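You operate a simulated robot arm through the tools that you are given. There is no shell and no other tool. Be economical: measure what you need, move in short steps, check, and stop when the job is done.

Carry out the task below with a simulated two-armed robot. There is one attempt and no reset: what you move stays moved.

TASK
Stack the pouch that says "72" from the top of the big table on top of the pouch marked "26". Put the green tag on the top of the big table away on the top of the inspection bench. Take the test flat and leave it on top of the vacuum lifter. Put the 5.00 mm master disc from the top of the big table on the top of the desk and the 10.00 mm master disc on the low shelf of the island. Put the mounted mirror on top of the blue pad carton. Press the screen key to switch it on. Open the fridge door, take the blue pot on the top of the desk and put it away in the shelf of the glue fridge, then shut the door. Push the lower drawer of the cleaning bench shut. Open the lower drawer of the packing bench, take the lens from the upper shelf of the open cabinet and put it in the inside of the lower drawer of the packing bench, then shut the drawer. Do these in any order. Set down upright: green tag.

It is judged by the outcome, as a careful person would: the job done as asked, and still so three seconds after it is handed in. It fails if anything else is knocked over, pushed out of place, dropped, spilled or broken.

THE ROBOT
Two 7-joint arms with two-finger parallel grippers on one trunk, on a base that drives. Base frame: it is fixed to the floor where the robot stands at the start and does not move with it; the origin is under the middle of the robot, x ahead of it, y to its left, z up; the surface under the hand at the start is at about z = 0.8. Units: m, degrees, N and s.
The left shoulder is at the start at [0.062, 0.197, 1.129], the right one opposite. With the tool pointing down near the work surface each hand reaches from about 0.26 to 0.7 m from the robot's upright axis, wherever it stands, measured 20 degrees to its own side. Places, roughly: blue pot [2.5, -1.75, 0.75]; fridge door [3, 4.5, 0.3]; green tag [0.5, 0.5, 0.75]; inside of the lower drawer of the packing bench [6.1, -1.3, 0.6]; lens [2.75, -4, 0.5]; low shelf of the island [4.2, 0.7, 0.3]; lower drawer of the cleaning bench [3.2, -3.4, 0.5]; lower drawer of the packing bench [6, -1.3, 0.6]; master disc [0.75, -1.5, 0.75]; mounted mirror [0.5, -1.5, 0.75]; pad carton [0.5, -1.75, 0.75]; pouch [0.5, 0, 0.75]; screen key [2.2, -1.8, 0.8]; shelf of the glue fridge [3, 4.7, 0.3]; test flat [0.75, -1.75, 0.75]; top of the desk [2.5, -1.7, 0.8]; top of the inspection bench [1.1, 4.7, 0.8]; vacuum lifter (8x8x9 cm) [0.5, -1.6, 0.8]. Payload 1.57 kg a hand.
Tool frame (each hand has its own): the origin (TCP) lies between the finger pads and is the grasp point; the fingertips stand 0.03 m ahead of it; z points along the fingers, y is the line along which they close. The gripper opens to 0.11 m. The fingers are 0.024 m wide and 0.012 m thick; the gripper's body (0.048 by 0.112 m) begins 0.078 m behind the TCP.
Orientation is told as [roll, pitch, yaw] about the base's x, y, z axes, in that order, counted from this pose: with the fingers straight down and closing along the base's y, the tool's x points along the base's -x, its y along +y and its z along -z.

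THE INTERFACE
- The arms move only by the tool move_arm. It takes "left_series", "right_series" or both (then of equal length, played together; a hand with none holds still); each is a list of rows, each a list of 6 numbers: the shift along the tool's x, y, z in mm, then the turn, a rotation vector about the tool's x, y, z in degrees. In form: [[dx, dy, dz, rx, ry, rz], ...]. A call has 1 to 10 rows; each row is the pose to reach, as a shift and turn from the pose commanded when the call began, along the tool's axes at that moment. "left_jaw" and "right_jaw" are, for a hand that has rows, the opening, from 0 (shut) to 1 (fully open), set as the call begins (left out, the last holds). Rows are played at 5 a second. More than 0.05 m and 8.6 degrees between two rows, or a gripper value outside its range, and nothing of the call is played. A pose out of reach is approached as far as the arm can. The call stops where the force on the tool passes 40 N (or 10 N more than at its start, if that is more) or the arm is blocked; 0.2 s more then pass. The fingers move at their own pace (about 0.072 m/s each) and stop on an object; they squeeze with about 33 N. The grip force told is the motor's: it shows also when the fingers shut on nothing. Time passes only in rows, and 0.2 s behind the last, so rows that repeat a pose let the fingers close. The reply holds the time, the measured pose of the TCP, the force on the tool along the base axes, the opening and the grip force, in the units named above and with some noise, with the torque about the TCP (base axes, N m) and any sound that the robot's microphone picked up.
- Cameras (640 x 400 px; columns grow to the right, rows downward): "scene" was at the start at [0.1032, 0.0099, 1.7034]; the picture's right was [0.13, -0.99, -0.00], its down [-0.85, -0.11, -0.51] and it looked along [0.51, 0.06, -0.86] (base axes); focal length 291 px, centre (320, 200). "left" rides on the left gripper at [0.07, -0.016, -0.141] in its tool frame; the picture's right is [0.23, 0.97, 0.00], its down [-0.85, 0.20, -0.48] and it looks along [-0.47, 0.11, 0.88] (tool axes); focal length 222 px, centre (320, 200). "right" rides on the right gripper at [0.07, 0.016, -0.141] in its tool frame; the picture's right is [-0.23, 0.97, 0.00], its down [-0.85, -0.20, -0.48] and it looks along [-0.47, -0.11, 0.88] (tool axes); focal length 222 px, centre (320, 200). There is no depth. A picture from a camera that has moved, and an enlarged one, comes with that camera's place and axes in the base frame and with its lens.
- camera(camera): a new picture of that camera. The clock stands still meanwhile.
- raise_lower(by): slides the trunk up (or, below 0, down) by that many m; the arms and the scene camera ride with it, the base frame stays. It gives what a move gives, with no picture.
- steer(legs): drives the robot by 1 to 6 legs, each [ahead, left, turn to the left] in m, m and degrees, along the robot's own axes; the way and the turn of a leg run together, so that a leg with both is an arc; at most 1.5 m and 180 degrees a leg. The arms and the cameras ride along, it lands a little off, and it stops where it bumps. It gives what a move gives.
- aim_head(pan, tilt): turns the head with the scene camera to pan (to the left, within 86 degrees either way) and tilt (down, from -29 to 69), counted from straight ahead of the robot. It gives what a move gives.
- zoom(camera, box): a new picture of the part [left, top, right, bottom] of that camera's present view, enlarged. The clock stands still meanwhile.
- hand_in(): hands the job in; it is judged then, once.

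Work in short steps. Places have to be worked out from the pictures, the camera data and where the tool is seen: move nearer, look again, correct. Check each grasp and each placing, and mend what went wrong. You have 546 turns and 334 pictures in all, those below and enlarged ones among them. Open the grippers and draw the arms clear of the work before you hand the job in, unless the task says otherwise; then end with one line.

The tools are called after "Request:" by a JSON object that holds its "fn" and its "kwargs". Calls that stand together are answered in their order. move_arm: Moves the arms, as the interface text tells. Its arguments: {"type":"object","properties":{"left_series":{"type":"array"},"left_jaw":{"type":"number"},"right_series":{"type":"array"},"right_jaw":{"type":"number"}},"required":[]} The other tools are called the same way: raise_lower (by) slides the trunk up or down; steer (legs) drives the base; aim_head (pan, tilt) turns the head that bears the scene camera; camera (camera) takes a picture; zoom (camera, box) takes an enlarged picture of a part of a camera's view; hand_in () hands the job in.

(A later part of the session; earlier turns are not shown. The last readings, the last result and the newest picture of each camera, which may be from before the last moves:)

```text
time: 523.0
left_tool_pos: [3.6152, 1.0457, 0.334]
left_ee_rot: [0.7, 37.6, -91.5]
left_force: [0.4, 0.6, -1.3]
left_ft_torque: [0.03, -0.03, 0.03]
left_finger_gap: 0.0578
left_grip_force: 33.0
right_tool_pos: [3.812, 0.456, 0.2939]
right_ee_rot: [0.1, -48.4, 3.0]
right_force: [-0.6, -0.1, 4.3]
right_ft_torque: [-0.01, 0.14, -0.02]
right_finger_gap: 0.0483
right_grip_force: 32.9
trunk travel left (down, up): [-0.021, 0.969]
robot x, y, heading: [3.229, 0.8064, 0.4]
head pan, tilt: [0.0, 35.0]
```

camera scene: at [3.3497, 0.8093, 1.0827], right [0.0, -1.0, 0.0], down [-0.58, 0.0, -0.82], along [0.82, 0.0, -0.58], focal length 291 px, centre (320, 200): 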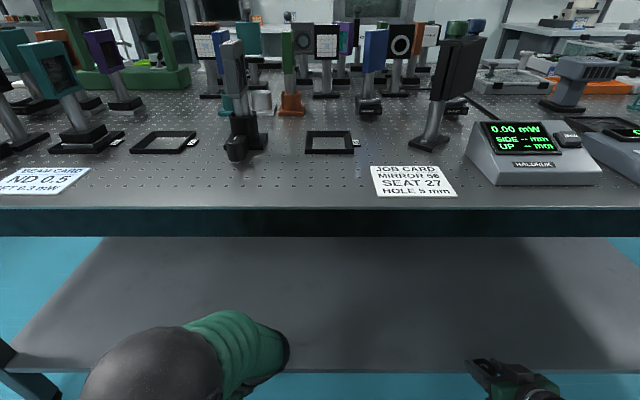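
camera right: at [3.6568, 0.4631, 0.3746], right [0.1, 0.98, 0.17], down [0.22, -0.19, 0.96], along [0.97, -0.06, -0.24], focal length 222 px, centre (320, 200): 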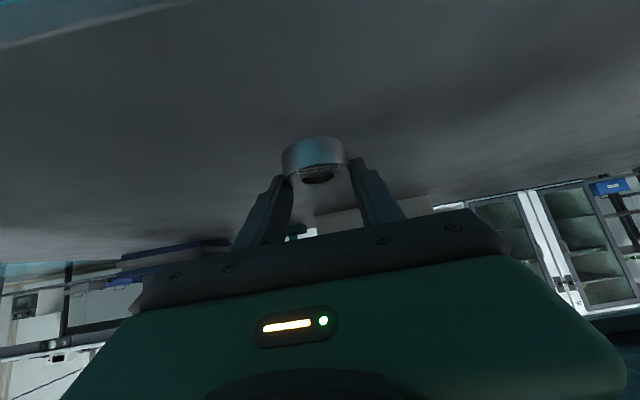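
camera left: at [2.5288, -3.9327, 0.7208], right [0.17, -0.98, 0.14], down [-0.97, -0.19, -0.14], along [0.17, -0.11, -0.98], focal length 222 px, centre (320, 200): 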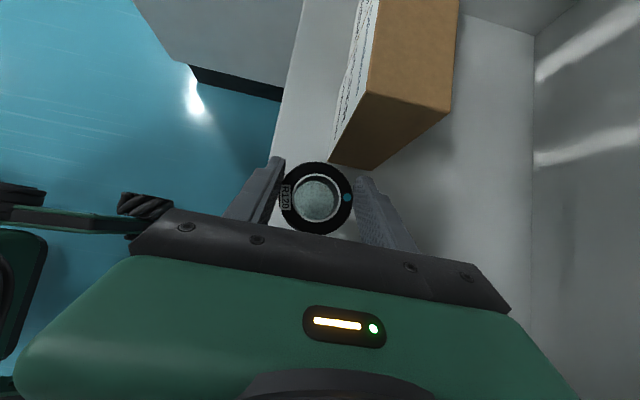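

Contact with the shelf. I open and retract along the finger direction.

Request:
{"fn": "move_arm", "kwargs": {"right_series": [[0, 0, 0, 0, 0, 0], [0, 0, 0, 0, 0, 0], [0, 0, 0, 0, 0, 0]], "right_jaw": 0.75}}

Request:
{"fn": "move_arm", "kwargs": {"right_series": [[0, 0, -30, 0, 0, 0], [0, 0, -65, 0, 0, 0], [15, 0, -100, 0, 0, 0], [40, 0, -135, 0, 0, 0]]}}

Request:
{"fn": "camera", "kwargs": {"camera": "right"}}

```text
time: 523.8
left_tool_pos: [3.6143, 1.0448, 0.3332]
left_ee_rot: [0.8, 37.5, -91.6]
left_force: [0.1, -0.1, -0.6]
left_ft_torque: [-0.05, 0.0, -0.01]
left_finger_gap: 0.0578
left_grip_force: 32.7
right_tool_pos: [3.8109, 0.4555, 0.2916]
right_ee_rot: [0.1, -48.2, 3.0]
right_force: [0.6, -0.3, -0.6]
right_ft_torque: [-0.02, -0.01, -0.01]
right_finger_gap: 0.0824
right_grip_force: 0.0
trunk travel left (down, up): [-0.021, 0.969]
robot x, y, heading: [3.2262, 0.8061, 0.0]
head pan, tilt: [0.0, 35.0]
```

```text
time: 524.8
left_tool_pos: [3.6154, 1.0448, 0.3335]
left_ee_rot: [0.8, 37.6, -91.6]
left_force: [0.5, 0.3, 0.2]
left_ft_torque: [0.0, 0.02, -0.01]
left_finger_gap: 0.0579
left_grip_force: 33.5
right_tool_pos: [3.6813, 0.4506, 0.3509]
right_ee_rot: [0.1, -48.3, 3.1]
right_force: [0.2, -0.2, -0.1]
right_ft_torque: [-0.03, 0.0, -0.01]
right_finger_gap: 0.0824
right_grip_force: 0.0
trunk travel left (down, up): [-0.021, 0.969]
robot x, y, heading: [3.2273, 0.81, 0.1]
head pan, tilt: [0.0, 35.0]
```

```text
110 pictures are left
camera right: at [3.5279, 0.4583, 0.3932], right [0.1, 0.98, 0.17], down [0.22, -0.19, 0.96], along [0.97, -0.06, -0.24], focal length 222 px, centre (320, 200)
```

right: 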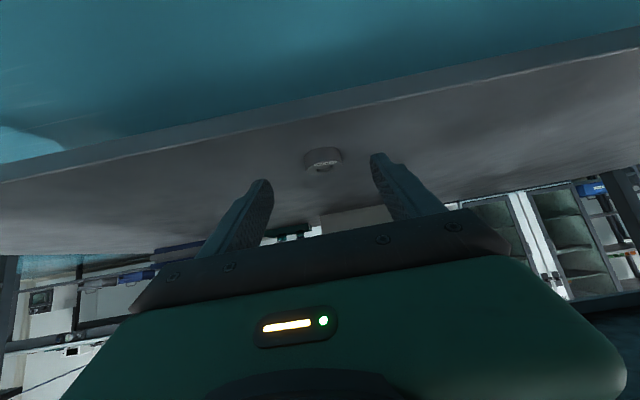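

The 10.00 mm disc lies on the low shelf. Next the packing bench. I back off, raise the trunk, and look toward it.

Request:
{"fn": "steer", "kwargs": {"legs": [[-0.35, 0, 0]]}}

Request:
{"fn": "raise_lower", "kwargs": {"by": 0.4}}

Request:
{"fn": "raise_lower", "kwargs": {"by": 0.4}}

Request:
{"fn": "raise_lower", "kwargs": {"by": 0.15}}

Request:
{"fn": "aim_head", "kwargs": {"pan": -40, "tilt": 25}}

Request:
{"fn": "camera", "kwargs": {"camera": "scene"}}

```text
time: 527.1
left_tool_pos: [3.2734, 1.0447, 0.3332]
left_ee_rot: [0.8, 37.5, -91.5]
left_force: [-0.3, -0.2, -0.1]
left_ft_torque: [0.0, 0.01, 0.01]
left_finger_gap: 0.0578
left_grip_force: 32.7
right_tool_pos: [3.3381, 0.4499, 0.3501]
right_ee_rot: [0.1, -48.3, 3.0]
right_force: [-0.1, 0.3, 0.0]
right_ft_torque: [0.01, 0.0, 0.01]
right_finger_gap: 0.0825
right_grip_force: 0.0
trunk travel left (down, up): [-0.021, 0.969]
robot x, y, heading: [2.8863, 0.8083, 0.2]
head pan, tilt: [0.0, 35.0]
```

```text
time: 530.9
left_tool_pos: [3.273, 1.0443, 0.734]
left_ee_rot: [0.9, 37.6, -91.5]
left_force: [0.9, -0.5, -1.1]
left_ft_torque: [0.01, -0.01, -0.04]
left_finger_gap: 0.0579
left_grip_force: 32.6
right_tool_pos: [3.3403, 0.4495, 0.7509]
right_ee_rot: [0.0, -48.4, 3.0]
right_force: [-0.5, 0.4, -0.3]
right_ft_torque: [0.0, -0.03, 0.03]
right_finger_gap: 0.0824
right_grip_force: 0.1
trunk travel left (down, up): [-0.421, 0.569]
robot x, y, heading: [2.8907, 0.8078, -0.1]
head pan, tilt: [0.0, 35.0]
```

```text
time: 534.7
left_tool_pos: [3.2731, 1.0431, 1.1337]
left_ee_rot: [0.9, 37.7, -91.5]
left_force: [0.5, -0.4, -0.7]
left_ft_torque: [0.0, 0.03, -0.02]
left_finger_gap: 0.0577
left_grip_force: 33.1
right_tool_pos: [3.3387, 0.4484, 1.1505]
right_ee_rot: [0.0, -48.4, 3.1]
right_force: [0.7, -0.4, -0.1]
right_ft_torque: [0.02, -0.02, 0.0]
right_finger_gap: 0.0824
right_grip_force: 0.1
trunk travel left (down, up): [-0.821, 0.169]
robot x, y, heading: [2.8846, 0.8103, 0.1]
head pan, tilt: [0.0, 35.0]
```

```text
time: 536.5
left_tool_pos: [3.2731, 1.043, 1.2844]
left_ee_rot: [0.7, 37.6, -91.5]
left_force: [0.3, -1.1, -0.7]
left_ft_torque: [0.0, 0.0, -0.02]
left_finger_gap: 0.0578
left_grip_force: 32.5
right_tool_pos: [3.3404, 0.4496, 1.3015]
right_ee_rot: [0.1, -48.3, 3.0]
right_force: [-0.1, 0.2, 0.1]
right_ft_torque: [-0.01, -0.01, -0.01]
right_finger_gap: 0.0826
right_grip_force: 0.1
trunk travel left (down, up): [-0.971, 0.019]
robot x, y, heading: [2.8862, 0.8105, -0.0]
head pan, tilt: [0.0, 35.0]
```

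```text
time: 537.5
left_tool_pos: [3.2742, 1.0435, 1.2846]
left_ee_rot: [0.9, 37.6, -91.5]
left_force: [0.6, 0.4, -1.6]
left_ft_torque: [0.02, 0.01, 0.0]
left_finger_gap: 0.0577
left_grip_force: 32.8
right_tool_pos: [3.3406, 0.4495, 1.3008]
right_ee_rot: [0.2, -48.4, 3.0]
right_force: [-0.9, 0.5, 0.1]
right_ft_torque: [0.0, 0.03, 0.03]
right_finger_gap: 0.0821
right_grip_force: 0.0
trunk travel left (down, up): [-0.971, 0.019]
robot x, y, heading: [2.8822, 0.8088, -0.0]
head pan, tilt: [-40.0, 25.0]
```

```text
109 pictures are left
camera scene: at [2.9916, 0.7491, 1.9985], right [-0.64, -0.77, 0.0], down [-0.33, 0.27, -0.91], along [0.69, -0.58, -0.42], focal length 291 px, centre (320, 200)
```

scene: 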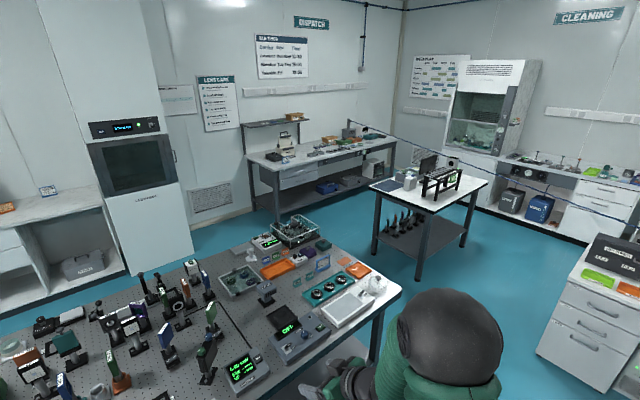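

The packing bench drawer is near (5.95, -1.3). I drive through the gap between the island and the small table (y≈-0.97).

Request:
{"fn": "steer", "kwargs": {"legs": [[0.12, -1.2, 0], [0, -0.58, 0], [1.3, 0, 0]]}}

```text
time: 552.9
left_tool_pos: [4.7471, -0.6828, 1.2844]
left_ee_rot: [0.9, 37.6, -88.9]
left_force: [-0.1, 0.3, -0.6]
left_ft_torque: [0.07, -0.02, 0.0]
left_finger_gap: 0.0577
left_grip_force: 33.0
right_tool_pos: [4.8385, -1.2738, 1.3004]
right_ee_rot: [0.1, -48.4, 5.5]
right_force: [0.0, -0.6, -0.7]
right_ft_torque: [-0.01, 0.02, 0.0]
right_finger_gap: 0.0827
right_grip_force: 0.1
trunk travel left (down, up): [-0.971, 0.019]
robot x, y, heading: [4.3699, -0.937, 2.7]
head pan, tilt: [-40.0, 25.0]
```

Request:
{"fn": "steer", "kwargs": {"legs": [[0.75, -0.1, -2.7]]}}

Request:
{"fn": "aim_head", "kwargs": {"pan": -15, "tilt": 40}}

Request:
{"fn": "camera", "kwargs": {"camera": "scene"}}

```text
time: 557.0
left_tool_pos: [5.5153, -0.7942, 1.284]
left_ee_rot: [1.0, 37.5, -92.1]
left_force: [0.5, -0.1, -1.1]
left_ft_torque: [-0.01, -0.06, -0.01]
left_finger_gap: 0.0576
left_grip_force: 32.7
right_tool_pos: [5.574, -1.3882, 1.3014]
right_ee_rot: [0.0, -48.5, 2.3]
right_force: [0.3, 0.3, 1.1]
right_ft_torque: [-0.01, -0.03, 0.01]
right_finger_gap: 0.0824
right_grip_force: 0.0
trunk travel left (down, up): [-0.971, 0.019]
robot x, y, heading: [5.1277, -1.0249, -0.7]
head pan, tilt: [-40.0, 25.0]
```

```text
time: 557.9
left_tool_pos: [5.5167, -0.7926, 1.2849]
left_ee_rot: [0.8, 37.5, -92.2]
left_force: [0.5, -0.3, -0.6]
left_ft_torque: [0.0, -0.01, -0.01]
left_finger_gap: 0.0576
left_grip_force: 32.9
right_tool_pos: [5.5752, -1.3892, 1.3018]
right_ee_rot: [0.0, -48.4, 2.3]
right_force: [0.4, 0.4, 0.6]
right_ft_torque: [0.03, 0.0, 0.0]
right_finger_gap: 0.0826
right_grip_force: 0.0
trunk travel left (down, up): [-0.971, 0.019]
robot x, y, heading: [5.1282, -1.0264, -1.0]
head pan, tilt: [-15.0, 40.0]
```

```text
108 pictures are left
camera scene: at [5.2437, -1.0485, 1.9753], right [-0.27, -0.96, 0.0], down [-0.62, 0.18, -0.77], along [0.74, -0.21, -0.64], focal length 291 px, centre (320, 200)
```

scene: 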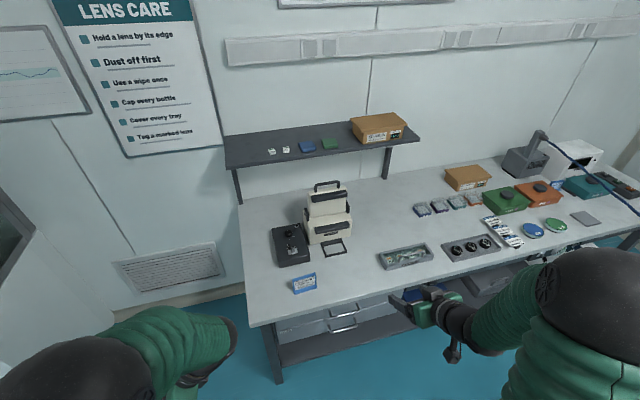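

I step back a little, lower the trunk and look at the drawers.

Request:
{"fn": "steer", "kwargs": {"legs": [[-0.15, -0.2, 1]]}}

Request:
{"fn": "raise_lower", "kwargs": {"by": -0.4}}

Request:
{"fn": "raise_lower", "kwargs": {"by": -0.15}}

Request:
{"fn": "aim_head", "kwargs": {"pan": 0, "tilt": 35}}

Request:
{"fn": "camera", "kwargs": {"camera": "scene"}}

```text
time: 559.7
left_tool_pos: [5.3701, -0.9881, 1.2823]
left_ee_rot: [0.7, 37.4, -91.6]
left_force: [0.2, -0.1, -0.7]
left_ft_torque: [-0.04, -0.01, 0.01]
left_finger_gap: 0.0577
left_grip_force: 33.3
right_tool_pos: [5.4357, -1.5814, 1.3005]
right_ee_rot: [-0.1, -48.1, 3.0]
right_force: [0.3, 0.8, -0.3]
right_ft_torque: [0.0, 0.02, 0.01]
right_finger_gap: 0.0825
right_grip_force: 0.0
trunk travel left (down, up): [-0.971, 0.019]
robot x, y, heading: [4.9815, -1.2294, -0.0]
head pan, tilt: [-15.0, 40.0]
```

```text
time: 563.6
left_tool_pos: [5.3643, -0.9902, 0.885]
left_ee_rot: [1.0, 37.6, -91.4]
left_force: [-0.7, 0.0, -1.2]
left_ft_torque: [-0.02, -0.03, -0.02]
left_finger_gap: 0.0577
left_grip_force: 32.6
right_tool_pos: [5.4301, -1.5835, 0.9018]
right_ee_rot: [0.1, -48.6, 2.9]
right_force: [-0.9, 0.9, 0.7]
right_ft_torque: [-0.01, 0.01, 0.0]
right_finger_gap: 0.0825
right_grip_force: 0.1
trunk travel left (down, up): [-0.571, 0.419]
robot x, y, heading: [4.9786, -1.2241, 0.1]
head pan, tilt: [-15.0, 40.0]
```

```text
time: 565.3
left_tool_pos: [5.3643, -0.9896, 0.7341]
left_ee_rot: [1.1, 37.5, -91.4]
left_force: [0.4, 0.2, -0.4]
left_ft_torque: [0.01, 0.0, -0.02]
left_finger_gap: 0.0574
left_grip_force: 32.6
right_tool_pos: [5.4291, -1.5845, 0.7525]
right_ee_rot: [0.0, -48.5, 2.9]
right_force: [-0.2, -0.1, -0.2]
right_ft_torque: [0.02, -0.07, 0.02]
right_finger_gap: 0.0824
right_grip_force: 0.1
trunk travel left (down, up): [-0.421, 0.569]
robot x, y, heading: [4.9785, -1.2259, -0.1]
head pan, tilt: [-15.0, 40.0]
```

```text
time: 566.1
left_tool_pos: [5.3641, -0.9903, 0.7342]
left_ee_rot: [1.0, 37.6, -91.4]
left_force: [-0.3, 0.7, -0.5]
left_ft_torque: [-0.01, 0.02, -0.04]
left_finger_gap: 0.0578
left_grip_force: 32.7
right_tool_pos: [5.4284, -1.5842, 0.7519]
right_ee_rot: [0.0, -48.5, 2.8]
right_force: [0.3, -0.4, -0.2]
right_ft_torque: [0.01, -0.04, 0.0]
right_finger_gap: 0.0824
right_grip_force: 0.1
trunk travel left (down, up): [-0.421, 0.569]
robot x, y, heading: [4.9783, -1.2254, -0.1]
head pan, tilt: [0.0, 35.0]
```

```text
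107 pictures are left
camera scene: at [5.1017, -1.2251, 1.4328], right [0.0, -1.0, 0.0], down [-0.58, 0.0, -0.82], along [0.82, 0.0, -0.58], focal length 291 px, centre (320, 200)
```

scene: 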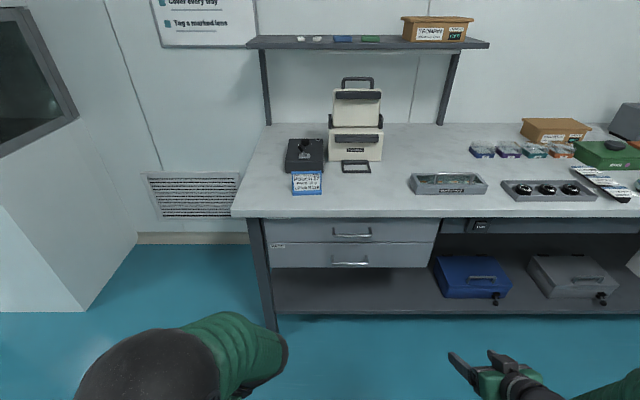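

The lower drawer's handle is a horizontal bar at about (5.87, -1.33, 0.60). I turn the right hand to point forward with vertical closing.

Request:
{"fn": "move_arm", "kwargs": {"right_series": [[0, 0, 0, 0, -8, 0], [0, 0, 0, 0, -16, 0], [0, 0, 0, 0, -24, 0], [0, 0, 0, 0, -32, 0], [0, 0, 0, 0, -40, 0]]}}

Request:
{"fn": "move_arm", "kwargs": {"right_series": [[0, 0, 0, 0, 0, -8.5], [0, 0, 0, 0, 0, -17], [0, 0, 0, 0, 0, -25.5], [0, 0, 0, 0, 0, -34], [0, 0, 0, 0, 0, -42.5], [0, 0, 0, 0, 0, -51], [0, 0, 0, 0, 0, -59.5], [0, 0, 0, 0, 0, -68], [0, 0, 0, 0, 0, -76.5], [0, 0, 0, 0, 0, -85]]}}

Request:
{"fn": "camera", "kwargs": {"camera": "right"}}

```text
time: 567.3
left_tool_pos: [5.3647, -0.9904, 0.7347]
left_ee_rot: [1.0, 37.5, -91.6]
left_force: [0.5, 0.3, -1.1]
left_ft_torque: [0.04, -0.04, -0.01]
left_finger_gap: 0.0578
left_grip_force: 33.0
right_tool_pos: [5.4288, -1.5845, 0.7508]
right_ee_rot: [1.5, -88.6, 1.3]
right_force: [-0.4, -0.1, -0.1]
right_ft_torque: [0.01, -0.02, 0.0]
right_finger_gap: 0.0825
right_grip_force: 0.0
trunk travel left (down, up): [-0.421, 0.569]
robot x, y, heading: [4.9816, -1.2226, 0.1]
head pan, tilt: [0.0, 35.0]
```

```text
time: 569.5
left_tool_pos: [5.3646, -0.9897, 0.7346]
left_ee_rot: [1.0, 37.6, -91.3]
left_force: [0.5, -0.2, -0.4]
left_ft_torque: [0.02, 0.01, -0.01]
left_finger_gap: 0.0578
left_grip_force: 32.7
right_tool_pos: [5.4302, -1.5833, 0.752]
right_ee_rot: [-88.5, -4.9, 92.8]
right_force: [-0.4, -0.5, -0.1]
right_ft_torque: [-0.03, 0.01, 0.01]
right_finger_gap: 0.0824
right_grip_force: 0.0
trunk travel left (down, up): [-0.421, 0.569]
robot x, y, heading: [4.9786, -1.2225, -0.1]
head pan, tilt: [0.0, 35.0]
```

```text
106 pictures are left
camera right: at [5.29, -1.6591, 0.7344], right [-0.04, 0.31, -0.95], down [-0.51, 0.81, 0.28], along [0.86, 0.5, 0.12], focal length 222 px, centre (320, 200)
```

right: 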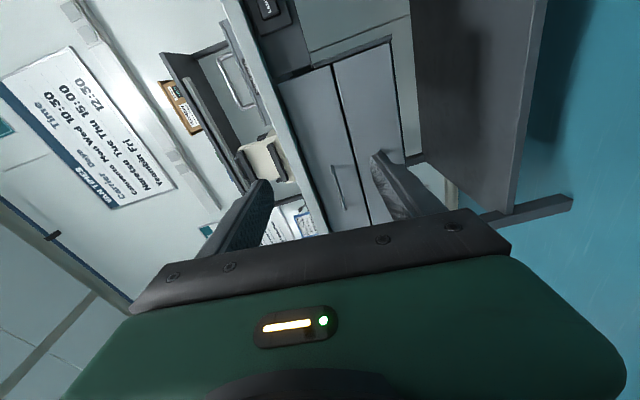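

Orientation good. I lower to handle height and move in front of it.

Request:
{"fn": "raise_lower", "kwargs": {"by": -0.148}}

Request:
{"fn": "steer", "kwargs": {"legs": [[0, 0.255, 0], [0.28, 0, 0]]}}

Request:
{"fn": "camera", "kwargs": {"camera": "right"}}

Request:
{"fn": "camera", "kwargs": {"camera": "scene"}}

```text
time: 571.2
left_tool_pos: [5.3638, -0.9891, 0.5867]
left_ee_rot: [1.0, 37.4, -91.4]
left_force: [-0.3, -0.4, -1.0]
left_ft_torque: [0.0, -0.01, 0.02]
left_finger_gap: 0.0578
left_grip_force: 33.1
right_tool_pos: [5.4288, -1.5845, 0.6052]
right_ee_rot: [-88.5, -5.0, 92.9]
right_force: [-1.2, 1.0, 0.2]
right_ft_torque: [0.01, -0.01, 0.02]
right_finger_gap: 0.0824
right_grip_force: 0.0
trunk travel left (down, up): [-0.273, 0.717]
robot x, y, heading: [4.9762, -1.2255, 0.2]
head pan, tilt: [0.0, 35.0]
```

```text
time: 574.5
left_tool_pos: [5.6325, -0.7389, 0.5867]
left_ee_rot: [1.1, 37.6, -91.5]
left_force: [0.4, -0.4, -0.7]
left_ft_torque: [-0.04, 0.02, 0.01]
left_finger_gap: 0.0577
left_grip_force: 33.1
right_tool_pos: [5.6963, -1.3337, 0.6035]
right_ee_rot: [-88.5, -5.0, 92.7]
right_force: [-0.3, 0.6, 0.8]
right_ft_torque: [0.02, -0.03, 0.03]
right_finger_gap: 0.0826
right_grip_force: 0.1
trunk travel left (down, up): [-0.273, 0.717]
robot x, y, heading: [5.2465, -0.9784, -0.1]
head pan, tilt: [0.0, 35.0]
```

```text
105 pictures are left
camera right: at [5.5578, -1.4089, 0.586], right [-0.04, 0.31, -0.95], down [-0.51, 0.81, 0.29], along [0.86, 0.5, 0.12], focal length 222 px, centre (320, 200)
```

right: 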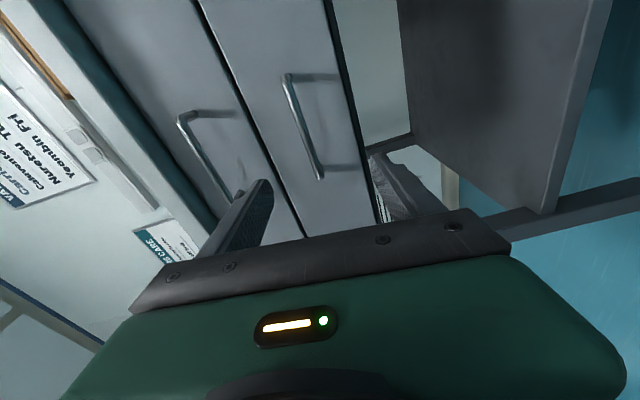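

```text
104 pictures are left
camera scene: at [5.3707, -0.9749, 1.2846], right [0.0, -1.0, 0.0], down [-0.58, 0.0, -0.82], along [0.82, 0.0, -0.58], focal length 291 px, centre (320, 200)
```

scene: 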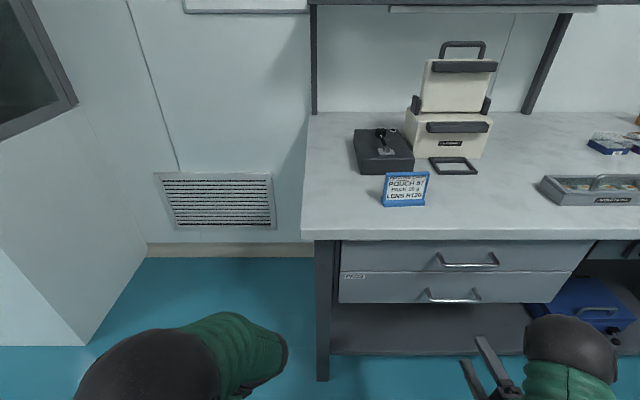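

The handle is at about (5.858, -1.335, 0.613). I advance by base and arm, then close.

Request:
{"fn": "steer", "kwargs": {"legs": [[0.1, 0, 0]]}}

Request:
{"fn": "move_arm", "kwargs": {"right_series": [[0, -4, 15, 0, 0, 0], [0, -8, 30, 0, 0, 0], [0, -8, 45, 0, 0, 0]]}}

Request:
{"fn": "camera", "kwargs": {"camera": "right"}}

```text
time: 575.7
left_tool_pos: [5.7351, -0.7393, 0.5869]
left_ee_rot: [0.9, 37.5, -91.5]
left_force: [-0.4, 0.3, -0.3]
left_ft_torque: [0.02, 0.01, 0.03]
left_finger_gap: 0.0579
left_grip_force: 33.0
right_tool_pos: [5.799, -1.3337, 0.6042]
right_ee_rot: [-88.4, -5.0, 92.7]
right_force: [0.7, 0.3, -0.5]
right_ft_torque: [-0.03, -0.02, -0.01]
right_finger_gap: 0.0825
right_grip_force: 0.1
trunk travel left (down, up): [-0.273, 0.717]
robot x, y, heading: [5.3467, -0.9761, 0.1]
head pan, tilt: [0.0, 35.0]
```

```text
time: 576.5
left_tool_pos: [5.7338, -0.7387, 0.5876]
left_ee_rot: [1.2, 37.5, -91.3]
left_force: [0.7, -1.1, -0.9]
left_ft_torque: [-0.01, 0.04, -0.02]
left_finger_gap: 0.058
left_grip_force: 32.8
right_tool_pos: [5.8421, -1.3324, 0.6111]
right_ee_rot: [-88.4, -5.0, 92.7]
right_force: [0.0, -0.6, 0.3]
right_ft_torque: [-0.02, -0.01, -0.01]
right_finger_gap: 0.0826
right_grip_force: 0.1
trunk travel left (down, up): [-0.273, 0.717]
robot x, y, heading: [5.3518, -0.9776, -0.2]
head pan, tilt: [0.0, 35.0]
```

```text
103 pictures are left
camera right: at [5.7038, -1.4075, 0.5947], right [-0.04, 0.31, -0.95], down [-0.51, 0.81, 0.29], along [0.86, 0.5, 0.13], focal length 222 px, centre (320, 200)
```

right: 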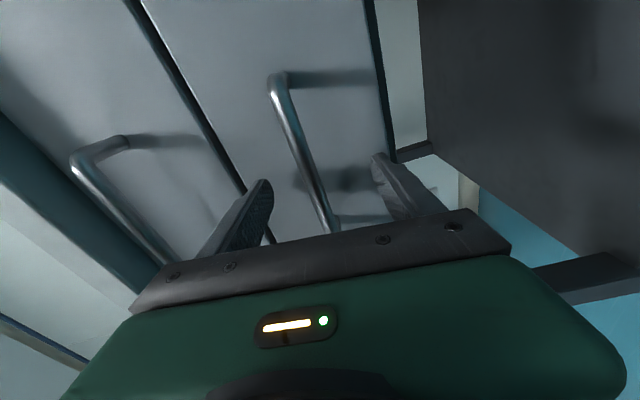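

Request:
{"fn": "move_arm", "kwargs": {"right_series": [[0, 0, 8, 0, 0, 0], [0, 0, 8, 0, 0, 0], [0, 0, 8, 0, 0, 0], [0, 0, 8, 0, 0, 0], [0, 0, 8, 0, 0, 0]], "right_jaw": 0}}

Request:
{"fn": "steer", "kwargs": {"legs": [[-0.08, 0, 0]]}}

Request:
{"fn": "camera", "kwargs": {"camera": "scene"}}

```text
time: 577.7
left_tool_pos: [5.733, -0.7399, 0.5874]
left_ee_rot: [1.4, 37.5, -91.4]
left_force: [0.5, 0.1, -1.1]
left_ft_torque: [-0.02, -0.01, -0.04]
left_finger_gap: 0.0579
left_grip_force: 32.5
right_tool_pos: [5.8503, -1.3321, 0.6143]
right_ee_rot: [-88.9, -4.8, 92.7]
right_force: [2.0, -6.2, 21.4]
right_ft_torque: [-0.78, 0.14, 0.39]
right_finger_gap: 0.0134
right_grip_force: 30.7
trunk travel left (down, up): [-0.273, 0.717]
robot x, y, heading: [5.3494, -0.9769, -0.5]
head pan, tilt: [0.0, 35.0]
```

```text
time: 578.8
left_tool_pos: [5.6518, -0.738, 0.5884]
left_ee_rot: [1.4, 37.5, -91.3]
left_force: [-0.8, -0.6, -0.4]
left_ft_torque: [-0.01, -0.04, -0.04]
left_finger_gap: 0.0577
left_grip_force: 33.4
right_tool_pos: [5.7697, -1.3322, 0.6153]
right_ee_rot: [-89.0, -4.9, 92.6]
right_force: [-0.9, -18.7, 29.5]
right_ft_torque: [-0.74, 0.09, -0.12]
right_finger_gap: 0.0136
right_grip_force: 29.6
trunk travel left (down, up): [-0.273, 0.717]
robot x, y, heading: [5.2662, -0.9769, -0.0]
head pan, tilt: [0.0, 35.0]
```

```text
102 pictures are left
camera scene: at [5.3861, -0.9761, 1.2855], right [0.0, -1.0, 0.0], down [-0.57, 0.0, -0.82], along [0.82, 0.0, -0.57], focal length 291 px, centre (320, 200)
```

scene: 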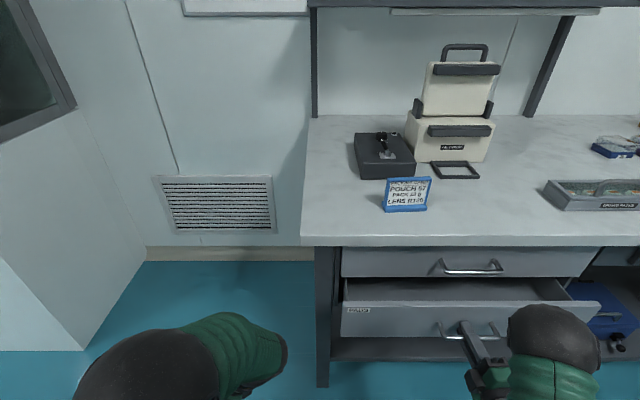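

The drawer opens. I pull it another 0.2 m.

Request:
{"fn": "steer", "kwargs": {"legs": [[-0.19, 0, 0]]}}

Request:
{"fn": "camera", "kwargs": {"camera": "scene"}}

```text
time: 580.3
left_tool_pos: [5.4595, -0.7393, 0.5875]
left_ee_rot: [1.4, 37.4, -91.0]
left_force: [-0.1, 0.2, -1.6]
left_ft_torque: [0.03, -0.01, 0.0]
left_finger_gap: 0.058
left_grip_force: 33.4
right_tool_pos: [5.579, -1.3312, 0.6148]
right_ee_rot: [-89.0, -4.8, 92.8]
right_force: [-0.8, -14.6, 18.7]
right_ft_torque: [-0.79, 0.09, -0.01]
right_finger_gap: 0.0137
right_grip_force: 29.9
trunk travel left (down, up): [-0.273, 0.717]
robot x, y, heading: [5.0747, -0.9745, 0.3]
head pan, tilt: [0.0, 35.0]
```

```text
101 pictures are left
camera scene: at [5.1964, -0.9762, 1.2853], right [0.0, -1.0, 0.0], down [-0.57, 0.0, -0.82], along [0.82, 0.0, -0.57], focal length 291 px, centre (320, 200)
```

scene: 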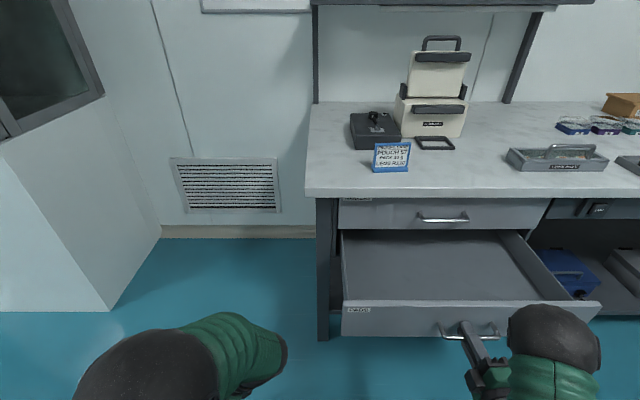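

The drawer is open ~0.27 m. I release the handle, retract the right hand, and raise.

Request:
{"fn": "move_arm", "kwargs": {"right_series": [[0, 0, 0, 0, 0, 0], [0, 0, 0, 0, 0, 0], [0, 0, 0, 0, 0, 0], [0, 0, -30, 0, 0, 0], [0, 0, -60, 0, 0, 0]], "right_jaw": 0.8}}

Request:
{"fn": "steer", "kwargs": {"legs": [[-0.12, 0, 0]]}}

Request:
{"fn": "raise_lower", "kwargs": {"by": 0.2}}

Request:
{"fn": "camera", "kwargs": {"camera": "scene"}}

```text
time: 581.5
left_tool_pos: [5.4597, -0.7391, 0.5871]
left_ee_rot: [1.2, 37.5, -91.1]
left_force: [-0.1, -0.3, -0.3]
left_ft_torque: [0.02, 0.0, 0.0]
left_finger_gap: 0.0579
left_grip_force: 33.1
right_tool_pos: [5.5204, -1.333, 0.6158]
right_ee_rot: [-89.0, -4.9, 92.7]
right_force: [0.0, 0.0, 0.2]
right_ft_torque: [-0.05, 0.01, 0.01]
right_finger_gap: 0.0882
right_grip_force: 0.1
trunk travel left (down, up): [-0.273, 0.717]
robot x, y, heading: [5.077, -0.9763, 0.1]
head pan, tilt: [0.0, 35.0]
```

```text
time: 582.8
left_tool_pos: [5.339, -0.7373, 0.5872]
left_ee_rot: [1.3, 37.5, -91.1]
left_force: [-1.1, 0.1, 0.0]
left_ft_torque: [0.0, -0.03, 0.02]
left_finger_gap: 0.0578
left_grip_force: 33.4
right_tool_pos: [5.3993, -1.3329, 0.6169]
right_ee_rot: [-89.0, -4.8, 92.8]
right_force: [0.0, -0.5, 0.2]
right_ft_torque: [0.01, 0.0, 0.05]
right_finger_gap: 0.0881
right_grip_force: 0.0
trunk travel left (down, up): [-0.273, 0.717]
robot x, y, heading: [4.9576, -0.9761, -0.1]
head pan, tilt: [0.0, 35.0]
```

```text
time: 584.9
left_tool_pos: [5.34, -0.737, 0.7881]
left_ee_rot: [1.2, 37.6, -91.2]
left_force: [-0.5, -0.6, -0.8]
left_ft_torque: [0.0, 0.01, 0.0]
left_finger_gap: 0.0578
left_grip_force: 32.8
right_tool_pos: [5.4003, -1.3316, 0.8168]
right_ee_rot: [-89.0, -4.9, 92.8]
right_force: [0.7, -0.1, -0.4]
right_ft_torque: [-0.01, 0.04, -0.01]
right_finger_gap: 0.0881
right_grip_force: 0.0
trunk travel left (down, up): [-0.473, 0.517]
robot x, y, heading: [4.9526, -0.9778, 0.3]
head pan, tilt: [0.0, 35.0]
```

```text
100 pictures are left
camera scene: at [5.0806, -0.9758, 1.4847], right [0.0, -1.0, 0.0], down [-0.58, 0.0, -0.82], along [0.82, 0.0, -0.58], focal length 291 px, centre (320, 200)
```

scene: 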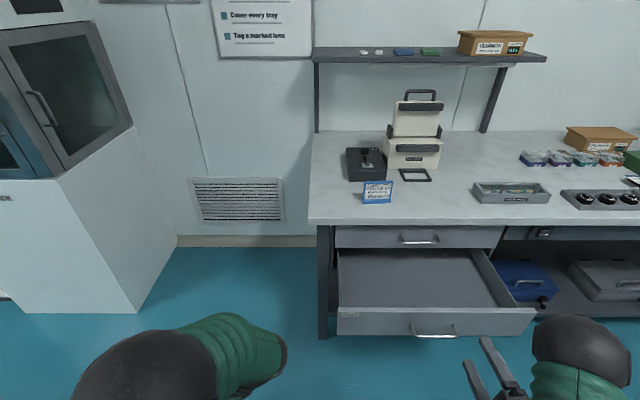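

Request:
{"fn": "steer", "kwargs": {"legs": [[0, -0.42, 0]]}}

Request:
{"fn": "move_arm", "kwargs": {"left_series": [[0, 35, 0, 0, 0, 0], [0, 70, 0, 0, 0, 0], [0, 105, 0, 0, 0, 0], [0, 140, 0, 0, 0, 0], [0, 175, 0, 0, 0, 0], [0, 200, 0, 0, 0, 0]]}}

Request:
{"fn": "steer", "kwargs": {"legs": [[0.22, 0, 0]]}}

Request:
{"fn": "camera", "kwargs": {"camera": "left"}}

Request:
{"fn": "camera", "kwargs": {"camera": "scene"}}

```text
time: 587.2
left_tool_pos: [5.3594, -1.0652, 0.791]
left_ee_rot: [1.8, 37.7, -97.8]
left_force: [-0.6, 1.7, 0.3]
left_ft_torque: [-0.1, 0.01, 0.0]
left_finger_gap: 0.0576
left_grip_force: 32.7
right_tool_pos: [5.3457, -1.6627, 0.8192]
right_ee_rot: [-89.4, -5.0, 85.9]
right_force: [-0.3, 0.4, 0.9]
right_ft_torque: [0.0, 0.02, -0.03]
right_finger_gap: 0.088
right_grip_force: 0.1
trunk travel left (down, up): [-0.473, 0.517]
robot x, y, heading: [4.9593, -1.2574, -7.3]
head pan, tilt: [0.0, 35.0]
stopped in leg 1: the robot was blocked; the commanded pose is now the measured one
```

```text
time: 588.6
left_tool_pos: [5.5609, -1.1011, 0.7933]
left_ee_rot: [1.5, 38.0, -97.9]
left_force: [0.7, 0.3, -1.9]
left_ft_torque: [0.01, 0.03, 0.03]
left_finger_gap: 0.0578
left_grip_force: 33.0
right_tool_pos: [5.3471, -1.6678, 0.8158]
right_ee_rot: [-89.3, -5.3, 85.8]
right_force: [-0.3, 1.1, 0.1]
right_ft_torque: [0.01, 0.05, -0.06]
right_finger_gap: 0.0877
right_grip_force: 0.1
trunk travel left (down, up): [-0.473, 0.517]
robot x, y, heading: [4.9557, -1.2537, -6.9]
head pan, tilt: [0.0, 35.0]
```

```text
time: 590.3
left_tool_pos: [5.7837, -1.1308, 0.7942]
left_ee_rot: [1.6, 38.1, -97.8]
left_force: [0.4, 0.1, -0.3]
left_ft_torque: [0.02, 0.02, 0.01]
left_finger_gap: 0.0577
left_grip_force: 32.9
right_tool_pos: [5.5687, -1.6982, 0.8146]
right_ee_rot: [-89.3, -5.4, 85.7]
right_force: [-0.7, 0.1, 0.1]
right_ft_torque: [-0.03, -0.02, 0.03]
right_finger_gap: 0.0881
right_grip_force: 0.1
trunk travel left (down, up): [-0.473, 0.517]
robot x, y, heading: [5.1795, -1.2806, -7.2]
head pan, tilt: [0.0, 35.0]
```

```text
99 pictures are left
camera left: at [5.7591, -1.161, 0.9465], right [0.99, 0.03, 0.16], down [0.05, -0.99, -0.15], along [0.15, 0.15, -0.98], focal length 222 px, centre (320, 200)
```

left: 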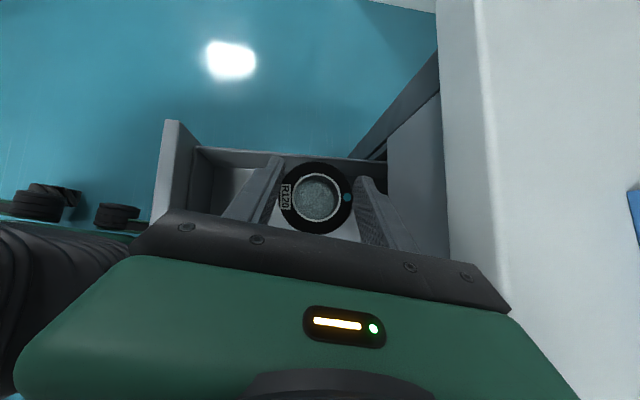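

```text
98 pictures are left
camera scene: at [5.3026, -1.3025, 1.4846], right [-0.12, -0.99, 0.0], down [-0.57, 0.07, -0.82], along [0.81, -0.1, -0.58], focal length 291 px, centre (320, 200)
```

scene: 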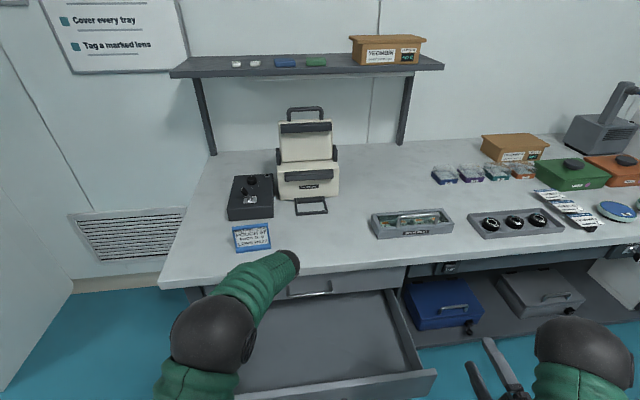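

I was stopped on the right, apparently by the small table's leg, but the lens is now above the drawer. I retract the right hand, back 2 cm, and lower.

Request:
{"fn": "move_arm", "kwargs": {"right_series": [[0, 0, -30, 0, 0, 0], [0, 0, -60, 0, 0, 0], [0, 0, -90, 0, 0, 0]]}}

Request:
{"fn": "steer", "kwargs": {"legs": [[-0.02, 0, 0]]}}

Request:
{"fn": "raise_lower", "kwargs": {"by": -0.14}}

Request:
{"fn": "camera", "kwargs": {"camera": "left"}}

```text
time: 591.1
left_tool_pos: [5.7821, -1.1278, 0.794]
left_ee_rot: [1.7, 37.9, -97.8]
left_force: [-0.1, -0.1, -0.6]
left_ft_torque: [-0.04, -0.01, 0.01]
left_finger_gap: 0.0577
left_grip_force: 33.1
right_tool_pos: [5.4784, -1.6894, 0.8178]
right_ee_rot: [-89.5, -5.2, 86.0]
right_force: [0.2, 0.2, 0.2]
right_ft_torque: [0.02, -0.01, 0.01]
right_finger_gap: 0.088
right_grip_force: 0.1
trunk travel left (down, up): [-0.473, 0.517]
robot x, y, heading: [5.1795, -1.2829, -7.1]
head pan, tilt: [0.0, 35.0]
```

```text
time: 591.9
left_tool_pos: [5.7633, -1.1246, 0.794]
left_ee_rot: [1.5, 37.9, -97.9]
left_force: [0.0, -0.6, -0.8]
left_ft_torque: [0.02, 0.0, 0.0]
left_finger_gap: 0.0579
left_grip_force: 33.1
right_tool_pos: [5.4586, -1.6891, 0.8173]
right_ee_rot: [-89.4, -5.2, 86.0]
right_force: [0.1, 0.4, 0.0]
right_ft_torque: [-0.02, 0.01, 0.0]
right_finger_gap: 0.0879
right_grip_force: 0.1
trunk travel left (down, up): [-0.473, 0.517]
robot x, y, heading: [5.16, -1.2813, -7.1]
head pan, tilt: [0.0, 35.0]
```

```text
time: 593.5
left_tool_pos: [5.7616, -1.1249, 0.6549]
left_ee_rot: [1.8, 37.8, -97.8]
left_force: [-0.7, -0.1, -0.2]
left_ft_torque: [0.03, -0.03, -0.01]
left_finger_gap: 0.0579
left_grip_force: 32.9
right_tool_pos: [5.4585, -1.6886, 0.6781]
right_ee_rot: [-89.7, -5.2, 85.9]
right_force: [-0.5, 0.4, 0.2]
right_ft_torque: [0.01, -0.03, 0.02]
right_finger_gap: 0.0881
right_grip_force: 0.1
trunk travel left (down, up): [-0.333, 0.657]
robot x, y, heading: [5.1626, -1.2847, -7.3]
head pan, tilt: [0.0, 35.0]
```

```text
97 pictures are left
camera left: at [5.737, -1.1546, 0.8079], right [0.99, 0.03, 0.16], down [0.05, -0.99, -0.14], along [0.16, 0.15, -0.98], focal length 222 px, centre (320, 200)
```

left: 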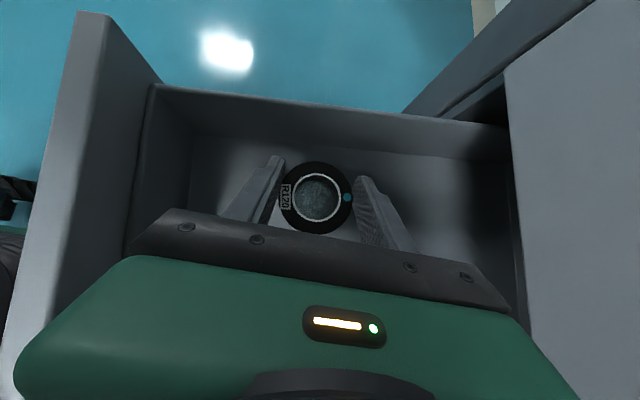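

Request:
{"fn": "raise_lower", "kwargs": {"by": -0.045}}

Request:
{"fn": "raise_lower", "kwargs": {"by": -0.012}}

Request:
{"fn": "raise_lower", "kwargs": {"by": -0.008}}

```text
time: 594.4
left_tool_pos: [5.7616, -1.1258, 0.6116]
left_ee_rot: [1.7, 38.0, -97.6]
left_force: [-0.6, -0.2, -1.5]
left_ft_torque: [0.0, 0.02, 0.02]
left_finger_gap: 0.0576
left_grip_force: 33.0
right_tool_pos: [5.4576, -1.6886, 0.6327]
right_ee_rot: [-89.5, -5.2, 85.9]
right_force: [-0.5, 0.0, 0.6]
right_ft_torque: [0.02, 0.0, 0.02]
right_finger_gap: 0.088
right_grip_force: 0.0
trunk travel left (down, up): [-0.288, 0.702]
robot x, y, heading: [5.1609, -1.2835, -7.1]
head pan, tilt: [0.0, 35.0]
```

```text
time: 595.0
left_tool_pos: [5.762, -1.1247, 0.6017]
left_ee_rot: [2.0, 38.1, -97.5]
left_force: [2.1, -0.4, 21.9]
left_ft_torque: [-0.04, 0.13, 0.05]
left_finger_gap: 0.0579
left_grip_force: 33.3
right_tool_pos: [5.4562, -1.6884, 0.6219]
right_ee_rot: [-89.6, -5.3, 85.9]
right_force: [-0.2, 0.0, -0.3]
right_ft_torque: [0.01, 0.02, 0.03]
right_finger_gap: 0.088
right_grip_force: 0.0
trunk travel left (down, up): [-0.276, 0.714]
robot x, y, heading: [5.1604, -1.2799, -7.0]
head pan, tilt: [0.0, 35.0]
```

```text
time: 595.5
left_tool_pos: [5.7641, -1.1249, 0.5964]
left_ee_rot: [2.6, 38.3, -97.5]
left_force: [0.5, -5.7, 22.0]
left_ft_torque: [-0.01, 0.66, 0.34]
left_finger_gap: 0.058
left_grip_force: 33.3
right_tool_pos: [5.4575, -1.6887, 0.6135]
right_ee_rot: [-89.6, -5.2, 85.9]
right_force: [-0.4, 0.1, 0.6]
right_ft_torque: [-0.01, 0.01, 0.01]
right_finger_gap: 0.0881
right_grip_force: 0.1
trunk travel left (down, up): [-0.269, 0.721]
robot x, y, heading: [5.1602, -1.2835, -7.0]
head pan, tilt: [0.0, 35.0]
stopped: the force on the tool passed its limit at 41 N (the readings are from after the stop); the commanded pose is now the measured one
```

Contact with the drawer floor. I release and rise.

Request:
{"fn": "raise_lower", "kwargs": {"by": 0.004}}

Request:
{"fn": "move_arm", "kwargs": {"left_series": [[0, 0, 0, 0, 0, 0], [0, 0, 0, 0, 0, 0], [0, 0, 0, 0, 0, 0]], "left_jaw": 0.8}}

Request:
{"fn": "raise_lower", "kwargs": {"by": 0.2}}

Request:
{"fn": "camera", "kwargs": {"camera": "left"}}

```text
time: 596.1
left_tool_pos: [5.7638, -1.1225, 0.5968]
left_ee_rot: [1.9, 38.2, -97.6]
left_force: [0.6, -1.1, 4.7]
left_ft_torque: [0.03, 0.14, -0.05]
left_finger_gap: 0.058
left_grip_force: 32.8
right_tool_pos: [5.458, -1.6877, 0.6177]
right_ee_rot: [-89.5, -5.1, 86.0]
right_force: [-0.3, -1.2, 0.4]
right_ft_torque: [-0.04, 0.0, -0.01]
right_finger_gap: 0.0883
right_grip_force: 0.0
trunk travel left (down, up): [-0.273, 0.717]
robot x, y, heading: [5.1591, -1.2838, -7.0]
head pan, tilt: [0.0, 35.0]
```

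```text
time: 596.9
left_tool_pos: [5.7631, -1.1244, 0.5978]
left_ee_rot: [2.0, 38.0, -97.6]
left_force: [-0.3, -0.7, 0.1]
left_ft_torque: [-0.01, -0.01, 0.0]
left_finger_gap: 0.088
left_grip_force: 0.1
right_tool_pos: [5.459, -1.6879, 0.6177]
right_ee_rot: [-89.6, -5.3, 85.9]
right_force: [-1.0, -0.3, -1.1]
right_ft_torque: [0.0, 0.02, -0.01]
right_finger_gap: 0.0883
right_grip_force: 0.1
trunk travel left (down, up): [-0.273, 0.717]
robot x, y, heading: [5.1596, -1.2796, -6.6]
head pan, tilt: [0.0, 35.0]
```

```text
time: 599.0
left_tool_pos: [5.7634, -1.1242, 0.797]
left_ee_rot: [2.1, 38.1, -97.6]
left_force: [0.2, -1.6, -0.4]
left_ft_torque: [-0.02, -0.01, -0.01]
left_finger_gap: 0.0878
left_grip_force: 0.1
right_tool_pos: [5.4581, -1.6874, 0.8177]
right_ee_rot: [-89.4, -5.2, 85.9]
right_force: [-0.4, -0.6, -0.3]
right_ft_torque: [0.0, -0.03, -0.01]
right_finger_gap: 0.088
right_grip_force: 0.0
trunk travel left (down, up): [-0.473, 0.517]
robot x, y, heading: [5.1597, -1.2842, -7.0]
head pan, tilt: [0.0, 35.0]
```

```text
96 pictures are left
camera left: at [5.7384, -1.1538, 0.9498], right [0.99, 0.03, 0.17], down [0.05, -0.99, -0.15], along [0.16, 0.15, -0.97], focal length 222 px, centre (320, 200)
```

left: 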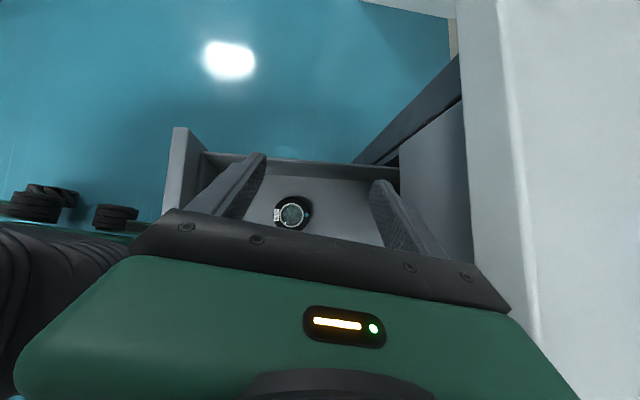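

The lens is in the drawer. I back off, retract the left arm, extend the right one and square up to push the drawer shut.

Request:
{"fn": "steer", "kwargs": {"legs": [[-0.3, 0, 0], [0, 0.12, 7]]}}

Request:
{"fn": "move_arm", "kwargs": {"left_series": [[0, -45, 0, 0, 0, 0], [0, -90, 0, 0, 0, 0], [0, -135, 0, 0, 0, 0], [0, -180, 0, 0, 0, 0], [0, -225, 0, 0, 0, 0]], "right_series": [[0, 0, 30, 0, 0, 0], [0, 0, 60, 0, 0, 0], [0, 0, 90, 0, 0, 0], [0, 0, 120, 0, 0, 0], [0, 0, 150, 0, 0, 0]], "right_jaw": 0}}

Request:
{"fn": "camera", "kwargs": {"camera": "scene"}}

```text
time: 601.2
left_tool_pos: [5.4497, -1.0941, 0.8247]
left_ee_rot: [5.1, 39.4, -93.1]
left_force: [1.7, -1.6, 0.1]
left_ft_torque: [0.06, 0.13, 0.08]
left_finger_gap: 0.0881
left_grip_force: 0.0
right_tool_pos: [5.1686, -1.6616, 0.7962]
right_ee_rot: [-85.8, -7.4, 90.6]
right_force: [0.3, -0.1, 0.4]
right_ft_torque: [0.02, 0.07, 0.05]
right_finger_gap: 0.0879
right_grip_force: 0.1
trunk travel left (down, up): [-0.473, 0.517]
robot x, y, heading: [4.8902, -1.2647, -4.2]
head pan, tilt: [0.0, 35.0]
stopped in leg 1: the robot was blocked; the commanded pose is now the measured one
```

```text
time: 602.5
left_tool_pos: [5.1745, -1.0108, 0.7809]
left_ee_rot: [-8.4, 49.8, -92.4]
left_force: [0.1, 0.5, 0.5]
left_ft_torque: [-0.03, 0.06, 0.03]
left_finger_gap: 0.0883
left_grip_force: 0.0
right_tool_pos: [5.2973, -1.6765, 0.8065]
right_ee_rot: [-90.3, -8.2, 89.8]
right_force: [-1.1, -0.5, -1.1]
right_ft_torque: [-0.01, -0.01, 0.03]
right_finger_gap: 0.0
right_grip_force: 21.3
trunk travel left (down, up): [-0.473, 0.517]
robot x, y, heading: [4.8993, -1.2562, -4.7]
head pan, tilt: [0.0, 35.0]
stopped in row 5 (left hand): the arm was blocked; the commanded pose is now the measured one
```

```text
95 pictures are left
camera scene: at [5.0874, -1.2492, 1.4803], right [-0.08, -1.0, 0.02], down [-0.61, 0.04, -0.79], along [0.79, -0.07, -0.61], focal length 291 px, centre (320, 200)
```

scene: 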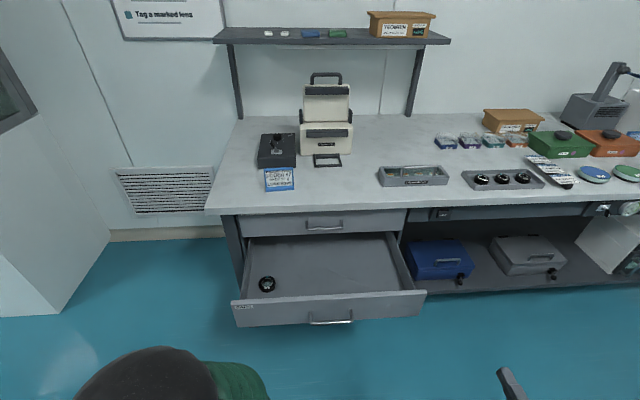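

I bumped something behind — the small table. I move away from it to the left and look back at it.

Request:
{"fn": "steer", "kwargs": {"legs": [[0.05, 0.1, 0], [0, 0.1, 4.5]]}}

Request:
{"fn": "aim_head", "kwargs": {"pan": -86, "tilt": 40}}

Request:
{"fn": "camera", "kwargs": {"camera": "scene"}}

```text
time: 604.5
left_tool_pos: [5.204, -0.8464, 0.7945]
left_ee_rot: [-3.9, 49.4, -88.8]
left_force: [1.5, -2.1, -1.0]
left_ft_torque: [0.12, 0.06, 0.07]
left_finger_gap: 0.0881
left_grip_force: 0.1
right_tool_pos: [5.3697, -1.4797, 0.8022]
right_ee_rot: [-91.4, -9.7, 94.5]
right_force: [-0.7, -0.7, 0.6]
right_ft_torque: [0.02, 0.02, 0.07]
right_finger_gap: 0.0002
right_grip_force: 21.2
trunk travel left (down, up): [-0.473, 0.517]
robot x, y, heading: [4.9456, -1.0709, -0.2]
head pan, tilt: [0.0, 35.0]
```

```text
time: 606.1
left_tool_pos: [5.2018, -0.818, 0.7864]
left_ee_rot: [-3.8, 47.3, -88.9]
left_force: [-0.5, 0.0, 0.2]
left_ft_torque: [-0.01, 0.0, -0.03]
left_finger_gap: 0.0878
left_grip_force: 0.1
right_tool_pos: [5.3676, -1.451, 0.8173]
right_ee_rot: [-91.5, -7.4, 94.5]
right_force: [-0.4, -0.2, -0.1]
right_ft_torque: [0.0, 0.05, -0.03]
right_finger_gap: 0.0001
right_grip_force: 21.3
trunk travel left (down, up): [-0.473, 0.517]
robot x, y, heading: [4.9492, -1.0733, 0.1]
head pan, tilt: [-85.9, 40.0]
```

```text
94 pictures are left
camera scene: at [4.9899, -1.1535, 1.477], right [-1.0, -0.07, 0.0], down [-0.05, 0.64, -0.77], along [0.05, -0.76, -0.64], focal length 291 px, centre (320, 200)
```

scene: 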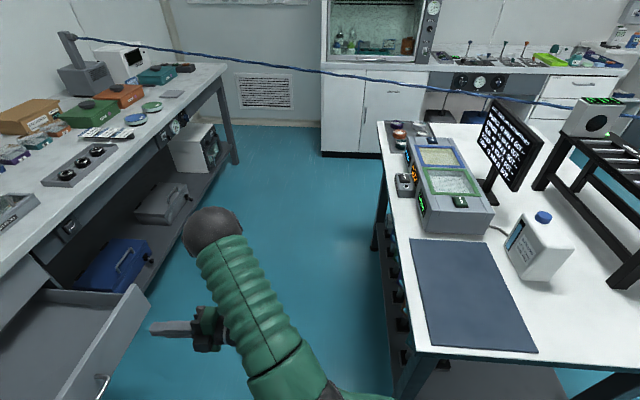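

Nothing fell there. Now I lower to drawer height and push its front with the right hand's closed fingers.

Request:
{"fn": "raise_lower", "kwargs": {"by": -0.21}}

Request:
{"fn": "aim_head", "kwargs": {"pan": -15, "tilt": 45}}

Request:
{"fn": "steer", "kwargs": {"legs": [[0.3, 0, 0]]}}

Request:
{"fn": "camera", "kwargs": {"camera": "scene"}}

```text
time: 608.3
left_tool_pos: [5.2021, -0.8221, 0.577]
left_ee_rot: [-3.8, 47.7, -88.8]
left_force: [0.7, -0.1, 0.3]
left_ft_torque: [0.0, 0.03, 0.0]
left_finger_gap: 0.0879
left_grip_force: 0.1
right_tool_pos: [5.3673, -1.4554, 0.6038]
right_ee_rot: [-91.5, -7.7, 94.5]
right_force: [-0.2, 0.0, 0.5]
right_ft_torque: [0.01, 0.0, -0.02]
right_finger_gap: 0.0001
right_grip_force: 21.5
trunk travel left (down, up): [-0.263, 0.727]
robot x, y, heading: [4.9464, -1.0706, -0.1]
head pan, tilt: [-85.9, 40.0]
```

```text
time: 609.8
left_tool_pos: [5.202, -0.8216, 0.578]
left_ee_rot: [-3.8, 47.7, -88.7]
left_force: [-0.4, -0.1, 0.1]
left_ft_torque: [-0.01, 0.04, 0.02]
left_finger_gap: 0.0879
left_grip_force: 0.1
right_tool_pos: [5.3672, -1.4558, 0.6061]
right_ee_rot: [-91.5, -7.8, 94.5]
right_force: [-0.1, 0.6, 0.6]
right_ft_torque: [0.0, 0.01, -0.01]
right_finger_gap: 0.0
right_grip_force: 22.1
trunk travel left (down, up): [-0.263, 0.727]
robot x, y, heading: [4.9536, -1.0726, -0.3]
head pan, tilt: [-15.0, 45.0]
```

```text
time: 611.8
left_tool_pos: [5.4997, -0.823, 0.5779]
left_ee_rot: [-3.7, 47.6, -88.8]
left_force: [0.6, -0.5, 0.2]
left_ft_torque: [-0.01, 0.0, 0.02]
left_finger_gap: 0.0875
left_grip_force: 0.0
right_tool_pos: [5.6631, -1.4585, 0.6041]
right_ee_rot: [-91.6, -7.8, 94.4]
right_force: [-0.1, -0.2, -0.4]
right_ft_torque: [0.01, -0.01, 0.0]
right_finger_gap: 0.0
right_grip_force: 20.7
trunk travel left (down, up): [-0.263, 0.727]
robot x, y, heading: [5.2444, -1.0717, -0.1]
head pan, tilt: [-15.0, 45.0]
```

```text
93 pictures are left
camera scene: at [5.3595, -1.095, 1.2595], right [-0.26, -0.97, 0.0], down [-0.68, 0.19, -0.71], along [0.68, -0.18, -0.71], focal length 291 px, centre (320, 200)
```

scene: 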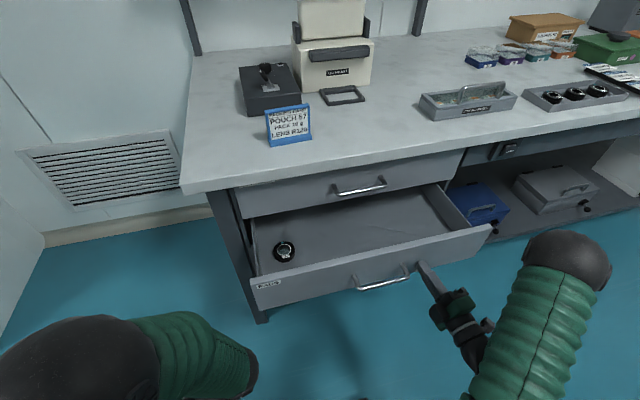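

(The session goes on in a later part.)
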